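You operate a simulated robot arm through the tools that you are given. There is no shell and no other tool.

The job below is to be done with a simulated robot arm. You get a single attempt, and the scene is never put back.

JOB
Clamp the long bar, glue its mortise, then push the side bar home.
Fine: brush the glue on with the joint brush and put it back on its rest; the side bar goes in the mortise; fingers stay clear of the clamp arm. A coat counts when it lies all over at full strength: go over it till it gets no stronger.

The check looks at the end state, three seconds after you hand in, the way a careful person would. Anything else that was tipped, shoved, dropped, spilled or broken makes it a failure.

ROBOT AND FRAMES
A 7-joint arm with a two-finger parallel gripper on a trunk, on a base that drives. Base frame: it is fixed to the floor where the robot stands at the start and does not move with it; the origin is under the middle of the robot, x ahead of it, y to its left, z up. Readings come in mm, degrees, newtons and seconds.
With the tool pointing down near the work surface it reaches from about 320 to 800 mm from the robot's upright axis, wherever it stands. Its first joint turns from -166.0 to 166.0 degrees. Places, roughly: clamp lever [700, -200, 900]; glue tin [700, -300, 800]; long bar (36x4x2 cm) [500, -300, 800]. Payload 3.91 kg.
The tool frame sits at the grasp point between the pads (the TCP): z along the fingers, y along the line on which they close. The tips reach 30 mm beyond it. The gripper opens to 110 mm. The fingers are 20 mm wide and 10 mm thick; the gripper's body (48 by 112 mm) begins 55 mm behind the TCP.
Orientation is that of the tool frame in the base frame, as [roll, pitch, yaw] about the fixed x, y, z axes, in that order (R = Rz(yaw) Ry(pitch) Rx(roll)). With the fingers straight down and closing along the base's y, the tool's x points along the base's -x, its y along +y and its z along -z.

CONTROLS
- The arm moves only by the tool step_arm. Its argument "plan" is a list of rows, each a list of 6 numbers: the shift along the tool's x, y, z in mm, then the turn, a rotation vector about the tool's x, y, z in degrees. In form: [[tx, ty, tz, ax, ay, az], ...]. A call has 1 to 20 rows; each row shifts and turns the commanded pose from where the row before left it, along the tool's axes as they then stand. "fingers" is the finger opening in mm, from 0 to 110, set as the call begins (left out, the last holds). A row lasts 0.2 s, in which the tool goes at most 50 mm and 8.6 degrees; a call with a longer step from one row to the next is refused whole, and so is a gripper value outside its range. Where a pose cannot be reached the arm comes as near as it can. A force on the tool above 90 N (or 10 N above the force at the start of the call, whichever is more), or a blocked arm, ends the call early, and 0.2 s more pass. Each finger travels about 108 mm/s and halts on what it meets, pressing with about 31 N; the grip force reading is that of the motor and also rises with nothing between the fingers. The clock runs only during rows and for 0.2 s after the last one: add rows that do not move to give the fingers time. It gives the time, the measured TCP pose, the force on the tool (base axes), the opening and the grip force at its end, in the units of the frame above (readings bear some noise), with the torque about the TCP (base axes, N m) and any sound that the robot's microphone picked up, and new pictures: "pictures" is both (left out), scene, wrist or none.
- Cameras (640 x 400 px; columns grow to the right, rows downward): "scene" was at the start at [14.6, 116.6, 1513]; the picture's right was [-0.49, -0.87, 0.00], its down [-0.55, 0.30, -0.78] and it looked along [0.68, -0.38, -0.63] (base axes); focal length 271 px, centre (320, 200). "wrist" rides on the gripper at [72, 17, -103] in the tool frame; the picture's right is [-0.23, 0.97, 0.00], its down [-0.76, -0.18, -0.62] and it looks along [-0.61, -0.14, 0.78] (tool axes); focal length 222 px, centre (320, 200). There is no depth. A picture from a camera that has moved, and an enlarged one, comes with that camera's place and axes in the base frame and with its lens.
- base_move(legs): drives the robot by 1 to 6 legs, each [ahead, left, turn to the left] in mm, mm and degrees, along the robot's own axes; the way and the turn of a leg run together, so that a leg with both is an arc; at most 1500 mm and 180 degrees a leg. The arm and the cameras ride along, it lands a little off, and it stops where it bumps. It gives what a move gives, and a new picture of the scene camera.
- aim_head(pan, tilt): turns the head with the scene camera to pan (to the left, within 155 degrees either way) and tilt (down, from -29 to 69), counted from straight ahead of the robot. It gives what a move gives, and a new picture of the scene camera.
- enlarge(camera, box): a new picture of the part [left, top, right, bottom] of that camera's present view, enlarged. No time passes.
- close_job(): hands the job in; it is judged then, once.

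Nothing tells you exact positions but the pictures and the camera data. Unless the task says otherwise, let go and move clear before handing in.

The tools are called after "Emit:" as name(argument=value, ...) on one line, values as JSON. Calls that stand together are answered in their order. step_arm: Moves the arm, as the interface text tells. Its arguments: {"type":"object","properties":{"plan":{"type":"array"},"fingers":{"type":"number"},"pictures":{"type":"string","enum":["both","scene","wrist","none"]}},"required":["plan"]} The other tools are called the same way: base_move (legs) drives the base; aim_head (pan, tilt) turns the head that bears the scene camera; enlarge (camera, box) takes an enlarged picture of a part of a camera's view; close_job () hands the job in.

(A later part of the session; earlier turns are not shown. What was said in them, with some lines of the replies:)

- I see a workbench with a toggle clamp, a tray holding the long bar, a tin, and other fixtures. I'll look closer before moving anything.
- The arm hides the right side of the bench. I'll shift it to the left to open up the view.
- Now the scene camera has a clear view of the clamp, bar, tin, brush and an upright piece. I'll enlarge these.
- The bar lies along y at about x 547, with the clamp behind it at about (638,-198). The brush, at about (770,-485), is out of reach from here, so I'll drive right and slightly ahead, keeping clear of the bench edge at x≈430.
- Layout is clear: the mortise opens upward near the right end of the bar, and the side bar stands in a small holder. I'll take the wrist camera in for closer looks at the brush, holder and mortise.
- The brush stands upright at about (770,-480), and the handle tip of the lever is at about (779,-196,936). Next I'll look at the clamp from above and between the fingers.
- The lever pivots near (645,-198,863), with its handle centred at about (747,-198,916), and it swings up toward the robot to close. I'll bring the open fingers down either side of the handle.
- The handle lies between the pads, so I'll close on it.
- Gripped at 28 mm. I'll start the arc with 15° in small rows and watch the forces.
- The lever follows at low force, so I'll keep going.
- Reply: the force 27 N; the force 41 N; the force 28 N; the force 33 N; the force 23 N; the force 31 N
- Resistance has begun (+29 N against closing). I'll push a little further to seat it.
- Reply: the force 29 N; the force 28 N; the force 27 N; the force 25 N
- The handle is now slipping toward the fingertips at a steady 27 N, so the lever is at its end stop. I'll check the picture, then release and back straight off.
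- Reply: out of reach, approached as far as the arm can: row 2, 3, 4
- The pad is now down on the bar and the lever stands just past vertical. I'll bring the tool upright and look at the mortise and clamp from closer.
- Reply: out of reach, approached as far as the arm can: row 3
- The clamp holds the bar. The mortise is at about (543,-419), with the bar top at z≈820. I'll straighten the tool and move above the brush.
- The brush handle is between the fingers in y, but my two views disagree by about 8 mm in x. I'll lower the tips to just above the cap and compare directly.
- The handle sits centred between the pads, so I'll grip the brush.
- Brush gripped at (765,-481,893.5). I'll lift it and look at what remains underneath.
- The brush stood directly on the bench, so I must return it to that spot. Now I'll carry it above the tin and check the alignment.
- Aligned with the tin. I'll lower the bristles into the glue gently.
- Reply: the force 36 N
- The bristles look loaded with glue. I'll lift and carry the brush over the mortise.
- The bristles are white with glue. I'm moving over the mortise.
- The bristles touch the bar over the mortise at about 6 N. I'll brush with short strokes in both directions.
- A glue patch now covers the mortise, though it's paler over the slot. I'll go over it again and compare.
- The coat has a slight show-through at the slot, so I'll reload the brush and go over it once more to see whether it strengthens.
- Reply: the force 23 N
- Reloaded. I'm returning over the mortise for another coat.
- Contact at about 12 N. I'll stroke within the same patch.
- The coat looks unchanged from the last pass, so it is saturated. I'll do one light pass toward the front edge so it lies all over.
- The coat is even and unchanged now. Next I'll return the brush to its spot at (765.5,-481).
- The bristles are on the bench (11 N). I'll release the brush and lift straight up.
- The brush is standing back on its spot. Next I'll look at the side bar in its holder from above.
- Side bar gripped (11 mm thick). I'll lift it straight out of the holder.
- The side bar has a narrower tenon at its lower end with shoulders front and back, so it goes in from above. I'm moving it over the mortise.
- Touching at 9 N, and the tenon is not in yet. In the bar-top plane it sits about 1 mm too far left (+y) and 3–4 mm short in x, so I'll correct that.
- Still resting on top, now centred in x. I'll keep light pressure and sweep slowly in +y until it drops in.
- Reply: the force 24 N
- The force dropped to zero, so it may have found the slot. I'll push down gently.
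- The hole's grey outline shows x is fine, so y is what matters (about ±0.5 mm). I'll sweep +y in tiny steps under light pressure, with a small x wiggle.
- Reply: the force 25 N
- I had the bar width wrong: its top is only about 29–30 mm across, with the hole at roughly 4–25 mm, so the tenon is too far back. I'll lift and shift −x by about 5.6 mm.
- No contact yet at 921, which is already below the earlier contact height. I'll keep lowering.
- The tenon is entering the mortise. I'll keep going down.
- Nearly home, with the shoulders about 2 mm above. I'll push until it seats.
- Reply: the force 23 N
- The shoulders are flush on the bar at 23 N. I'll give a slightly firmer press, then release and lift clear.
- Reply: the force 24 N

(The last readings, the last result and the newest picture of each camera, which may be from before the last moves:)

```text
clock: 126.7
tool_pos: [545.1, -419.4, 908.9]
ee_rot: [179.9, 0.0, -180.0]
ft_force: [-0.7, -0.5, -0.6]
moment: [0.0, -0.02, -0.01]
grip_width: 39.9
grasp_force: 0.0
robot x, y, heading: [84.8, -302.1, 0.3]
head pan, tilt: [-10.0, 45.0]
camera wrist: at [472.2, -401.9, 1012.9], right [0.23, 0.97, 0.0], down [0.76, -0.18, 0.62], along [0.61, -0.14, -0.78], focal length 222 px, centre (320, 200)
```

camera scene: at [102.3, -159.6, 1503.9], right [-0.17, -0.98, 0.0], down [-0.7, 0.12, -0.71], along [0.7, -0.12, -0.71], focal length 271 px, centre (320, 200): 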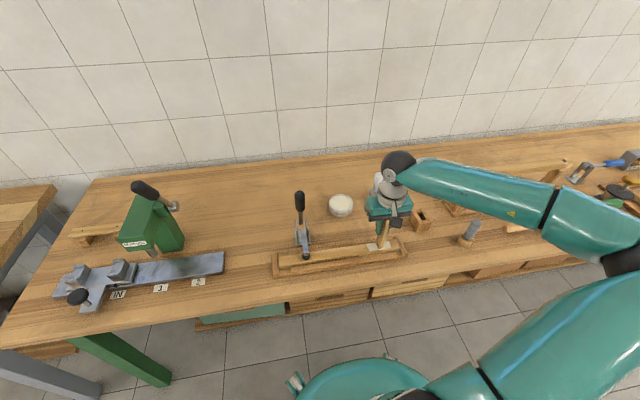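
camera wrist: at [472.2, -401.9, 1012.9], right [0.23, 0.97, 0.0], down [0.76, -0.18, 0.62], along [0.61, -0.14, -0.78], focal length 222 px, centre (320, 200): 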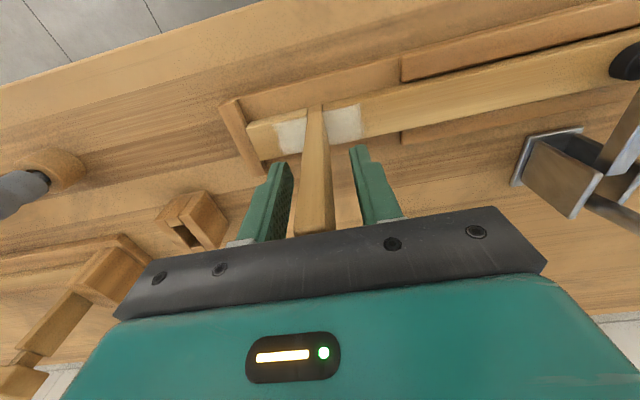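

Emit:
step_arm(plan=[[0, 0, -20, 0, 0, 0], [0, 0, -25, 0, 0, 0], [0, 0, -25, 0, 0, 0], [0, 0, -25, 0, 0, 0], [0, 0, -25, 0, 0, 0], [0, 0, 0, 0, 0, 0]], pictures="both")

Emit:
enlarge(camera="scene", box=[355, 190, 415, 260])

Emit:
enlarge(camera="wrist", box=[240, 80, 400, 220])

Emit:
enlarge(camera="scene", box=[260, 180, 360, 280])

```text
clock: 128.1
tool_pos: [544.6, -417.4, 1031.3]
ee_rot: [-180.0, 0.1, 180.0]
ft_force: [0.6, 0.6, -0.5]
moment: [0.03, -0.02, 0.02]
grip_width: 39.7
grasp_force: 0.1
robot x, y, heading: [84.9, -300.6, -0.1]
head pan, tilt: [-10.0, 45.0]
camera scene: at [102.1, -159.5, 1503.9], right [-0.17, -0.98, 0.0], down [-0.7, 0.12, -0.71], along [0.7, -0.12, -0.71], focal length 271 px, centre (320, 200)
camera wrist: at [471.3, -400.9, 1134.4], right [0.23, 0.97, 0.0], down [0.76, -0.18, 0.62], along [0.61, -0.14, -0.78], focal length 222 px, centre (320, 200)
```

scene: 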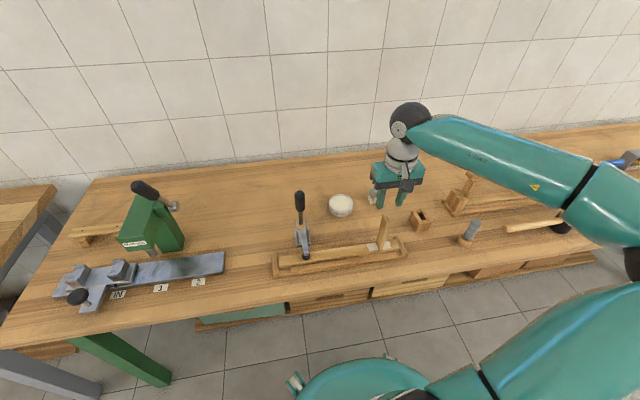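
wrist: 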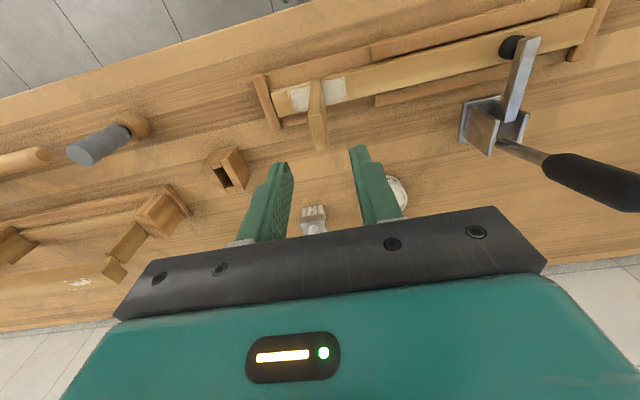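

```text
5.71 times, centred on (385, 225) of scene
camera zoom: at [102.1, -159.5, 1503.9], right [-0.17, -0.98, 0.0], down [-0.7, 0.12, -0.71], along [0.7, -0.12, -0.71], focal length 1550 px, centre (-51, 57)
```

zoom: 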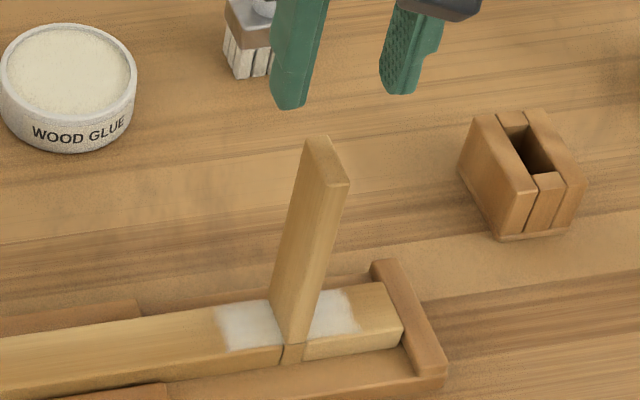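

```text
2.86 times, centred on (320, 150) of wrist
camera zoom: at [471.3, -400.9, 1134.4], right [0.23, 0.97, 0.0], down [0.76, -0.18, 0.62], along [0.61, -0.14, -0.78], focal length 635 px, centre (320, 343)
```

zoom: 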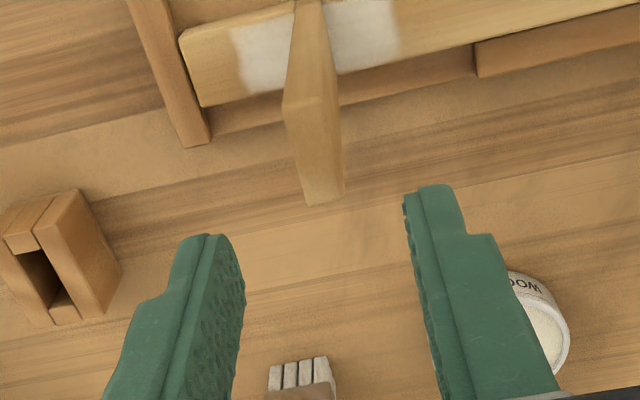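

```text
4.00 times, centred on (310, 230) of scene
camera zoom: at [102.1, -159.5, 1503.9], right [-0.17, -0.98, 0.0], down [-0.7, 0.12, -0.71], along [0.7, -0.12, -0.71], focal length 1085 px, centre (360, 80)
```

zoom: 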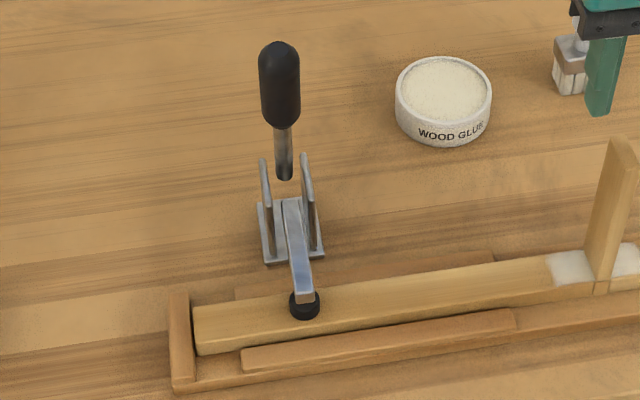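

The side bar stands upright in the mortise and the clamp pad is on the bar. To be sure it's home, I'll press straight down on its top with closed fingers.

Emit:
step_arm(plan=[[0, -0.8, 0, 0, 0, 0], [0, 0, 0, 0, 0, 0], [0, 0, 15, 0, 0, 0], [0, 0, 15, 0, 0, 0], [0, 0, 10, 0, 0, 0], [0, 0, 0, 0, 0, 0]], fingers=0, pictures="both")

Emit:
enlarge(camera="scene", box=[355, 180, 415, 260])

Emit:
enlarge(camera="wrist", box=[240, 80, 400, 220])

```text
clock: 129.5
tool_pos: [544.3, -419.7, 989.4]
ee_rot: [-180.0, 0.1, -180.0]
ft_force: [-0.7, -0.3, 5.1]
moment: [0.02, 0.02, 0.0]
grip_width: 0.2
grasp_force: 31.4
robot x, y, heading: [83.9, -304.0, -0.2]
head pan, tilt: [-10.0, 45.0]
camera scene: at [102.2, -159.6, 1503.9], right [-0.17, -0.98, 0.0], down [-0.7, 0.12, -0.71], along [0.7, -0.12, -0.71], focal length 271 px, centre (320, 200)
camera wrist: at [471.2, -401.6, 1093.5], right [0.23, 0.97, 0.0], down [0.76, -0.18, 0.62], along [0.61, -0.14, -0.78], focal length 222 px, centre (320, 200)
```

scene: 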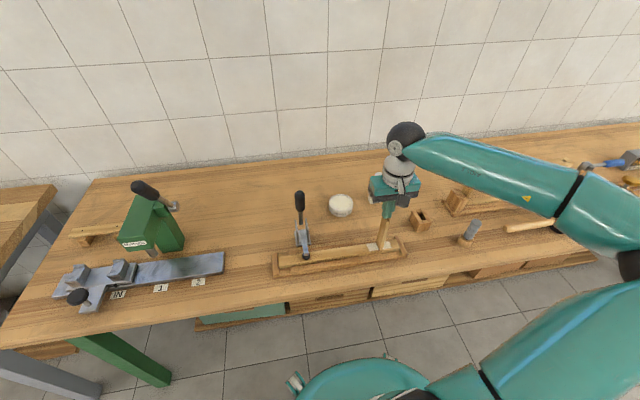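
wrist: 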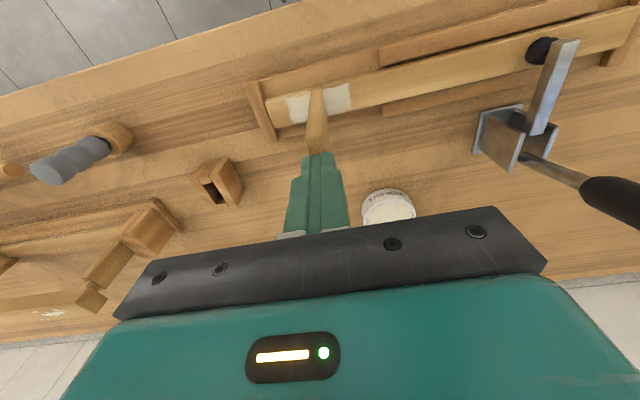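

```text
5.00 times, centred on (385, 220) of scene
camera zoom: at [102.2, -159.6, 1503.9], right [-0.17, -0.98, 0.0], down [-0.7, 0.12, -0.71], along [0.7, -0.12, -0.71], focal length 1356 px, centre (-5, 100)
```

zoom: 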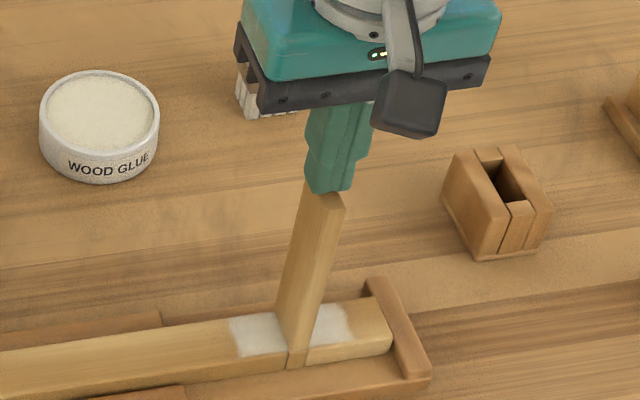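

```text
2.86 times, centred on (320, 150) of wrist
camera zoom: at [471.2, -401.6, 1093.5], right [0.23, 0.97, 0.0], down [0.76, -0.18, 0.62], along [0.61, -0.14, -0.78], focal length 635 px, centre (320, 343)
```

zoom: 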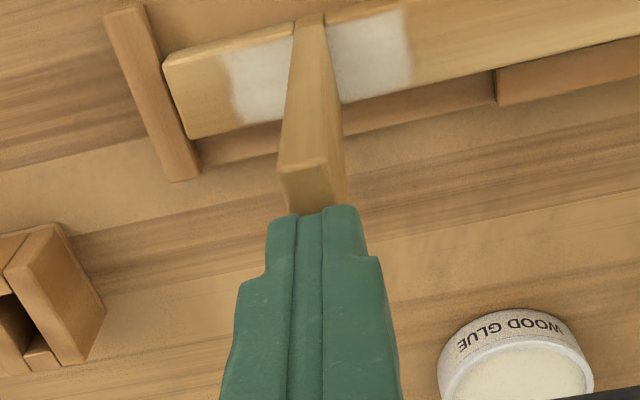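

Emit:
step_arm(plan=[[0, 0, 1, 0, 0, 0], [0, 0, 1, 0, 0, 0], [0, 0, 0, 0, 0, 0]], pictures="none")

```text
clock: 130.3
tool_pos: [544.3, -418.4, 989.5]
ee_rot: [-180.0, 0.3, -179.9]
ft_force: [-0.2, -0.5, 50.1]
moment: [0.02, 0.24, -0.01]
grip_width: 0.0
grasp_force: 30.7
robot x, y, heading: [80.9, -303.5, -0.1]
head pan, tilt: [-10.0, 45.0]
```

50 N with no movement, so it's fully home. I'll lift off and move clear, then check everything.

Emit:
step_arm(plan=[[0, 0, -3, 0, 0, 0], [0, 0, -15, 0, 0, 0], [0, 0, -30, 0, 0, 0], [0, 0, -40, 0, 0, 0], [0, 0, -40, 0, 0, 0], [30, -40, -10, 0, 0, 0], [30, -45, 0, 0, 0, 0], [10, -45, 0, 0, 0, 0], [0, -45, 0, 0, 0, 0], [0, -45, 0, 0, 0, 0], [0, -45, 0, 0, 0, 0], [0, -45, 0, 0, 0, 0]], pictures="both")

Emit:
enlarge(camera="scene", box=[260, 170, 440, 280])

Emit:
enlarge(camera="scene", box=[360, 210, 400, 255])

Emit:
enlarge(camera="scene", box=[285, 180, 325, 270])

```text
refused: row 6 steps farther than a row can; nothing moved
```

```text
3.56 times, centred on (350, 225) of scene
camera zoom: at [101.3, -159.3, 1503.9], right [-0.17, -0.98, 0.0], down [-0.7, 0.12, -0.71], along [0.7, -0.12, -0.71], focal length 964 px, centre (213, 111)
```

zoom: 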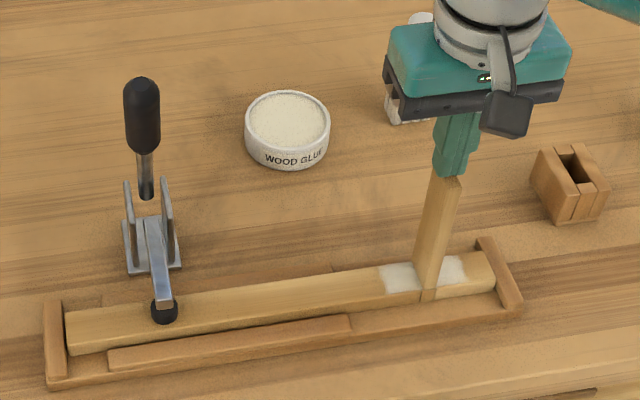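

```text
8.89 times, centred on (380, 232) of scene
camera zoom: at [101.3, -159.3, 1503.9], right [-0.17, -0.98, 0.0], down [-0.7, 0.12, -0.71], along [0.7, -0.12, -0.71], focal length 2411 px, centre (-213, -89)
```

zoom: 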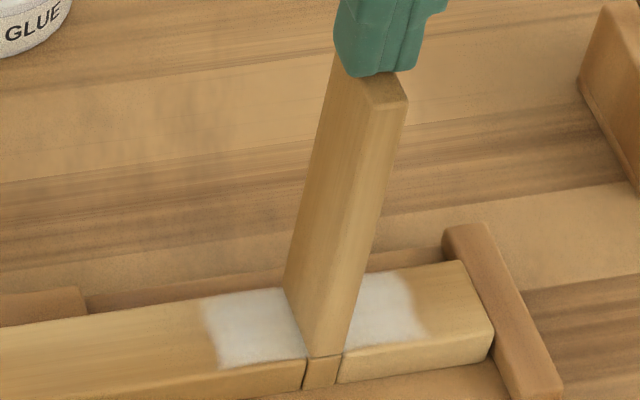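

```text
4.44 times, centred on (305, 225) of scene
camera zoom: at [101.3, -159.3, 1503.9], right [-0.17, -0.98, 0.0], down [-0.7, 0.12, -0.71], along [0.7, -0.12, -0.71], focal length 1206 px, centre (387, 89)
```

zoom: 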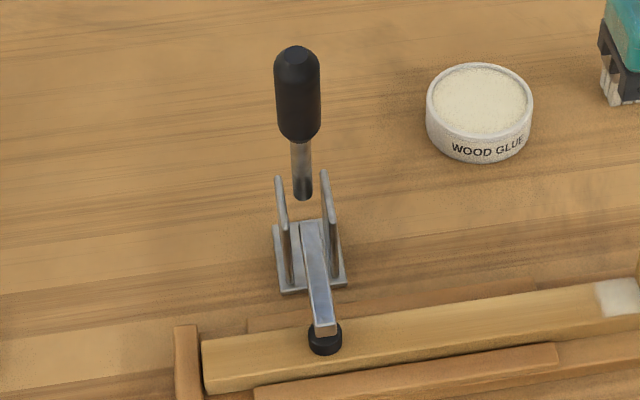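

Emit:
step_arm(plan=[[0, 0, -3, 0, 0, 0], [0, 0, -15, 0, 0, 0], [0, 0, -30, 0, 0, 0], [0, 0, -40, 0, 0, 0], [0, 0, -40, 0, 0, 0], [20, -35, 0, 0, 0, 0], [20, -35, 0, 0, 0, 0], [20, -35, 0, 0, 0, 0], [0, -40, 0, 0, 0, 0], [0, -40, 0, 0, 0, 0], [0, -40, 0, 0, 0, 0], [0, 0, 0, 0, 0, 0]], pictures="both")

Emit:
enlarge(camera="scene", box=[260, 160, 440, 280])

Emit:
enlarge(camera="wrist", box=[340, 20, 640, 220])

```text
clock: 132.9
tool_pos: [485.1, -647.3, 1112.8]
ee_rot: [179.9, 0.1, 179.9]
ft_force: [0.3, 0.3, -1.5]
moment: [0.04, 0.07, 0.01]
grip_width: 0.0
grasp_force: 31.4
robot x, y, heading: [81.0, -303.1, -0.0]
head pan, tilt: [-10.0, 45.0]
camera scene: at [103.2, -160.5, 1504.0], right [-0.18, -0.98, 0.0], down [-0.7, 0.12, -0.71], along [0.7, -0.12, -0.71], focal length 271 px, centre (320, 200)
camera wrist: at [413.0, -628.6, 1217.4], right [0.23, 0.97, 0.0], down [0.76, -0.18, 0.62], along [0.61, -0.14, -0.78], focal length 222 px, centre (320, 200)
```

scene: 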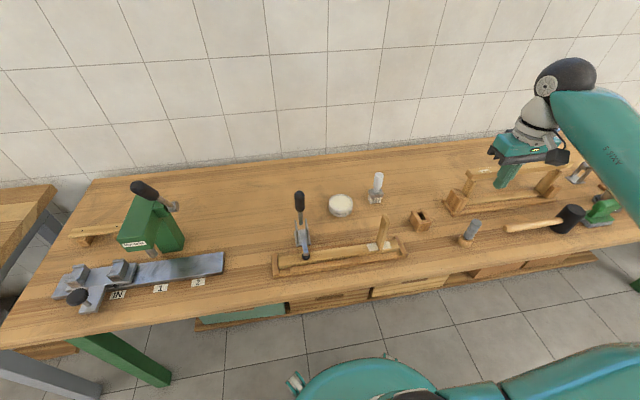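
wrist: 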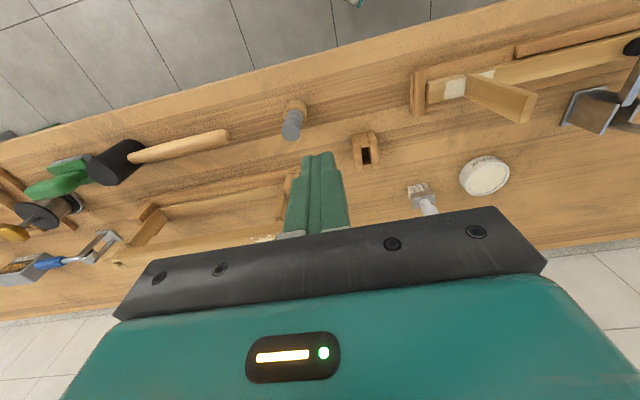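

```text
3.33 times, centred on (350, 220) of scene
camera zoom: at [103.2, -160.5, 1504.0], right [-0.18, -0.98, 0.0], down [-0.7, 0.12, -0.71], along [0.7, -0.12, -0.71], focal length 904 px, centre (220, 133)
```

zoom: 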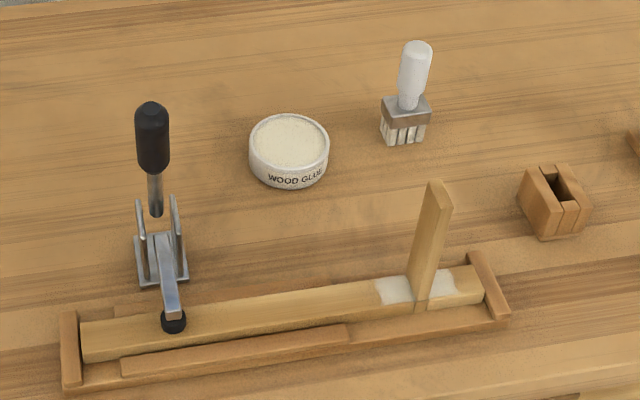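

```text
2.00 times, centred on (490, 120) of wrist
camera zoom: at [413.0, -628.6, 1217.4], right [0.23, 0.97, 0.0], down [0.76, -0.18, 0.62], along [0.61, -0.14, -0.78], focal length 444 px, centre (-20, 360)
```

zoom: 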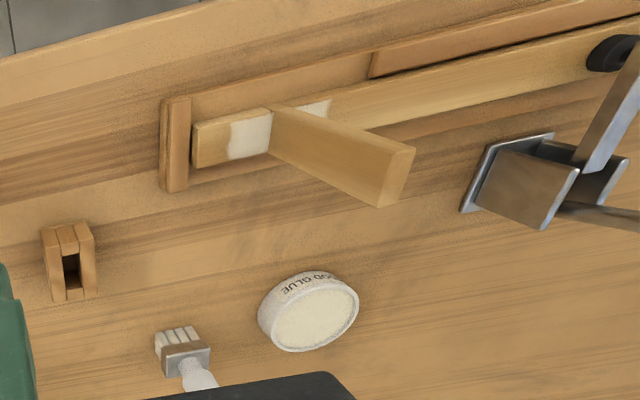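

The clamp is closed on the long bar, the mortise is glued, and the side bar stands seated in it. The brush is upright on its spot, nothing else has moved, and the arm is clear, so I'm handing in.

Emit:
close_job()

```text
The job is handed in.
```

I clamped the long bar, glued its mortise and pushed the side bar home, then handed the job in. The result of the check isn't back yet.

- **Clamp:** I swung the lever to its end stop, and the pad sits on the bar. I heard no latch click, but the lever stayed put after I let go.
- **Glue:** I dipped the brush twice and made several passes. The last two full passes left the coat looking no stronger. It covers the mortise and spills a little onto the bar top on both sides. A strip of about 3 mm along the front edge of the bar may be thinner.
- **Brush:** It stands upright where it started, a few millimetres closer to the robot. I saw no separate rest, so I took that spot on the bench as its rest.
- **Side bar:** It took several tries to line up with the slot, pressing up to about 25 N on the glued top. Once in, its shoulders sat flush, and a 50 N push on top moved it no further.

I saw nothing else on the bench tipped, moved or spilled, and the fingers stayed clear of the clamp arm.
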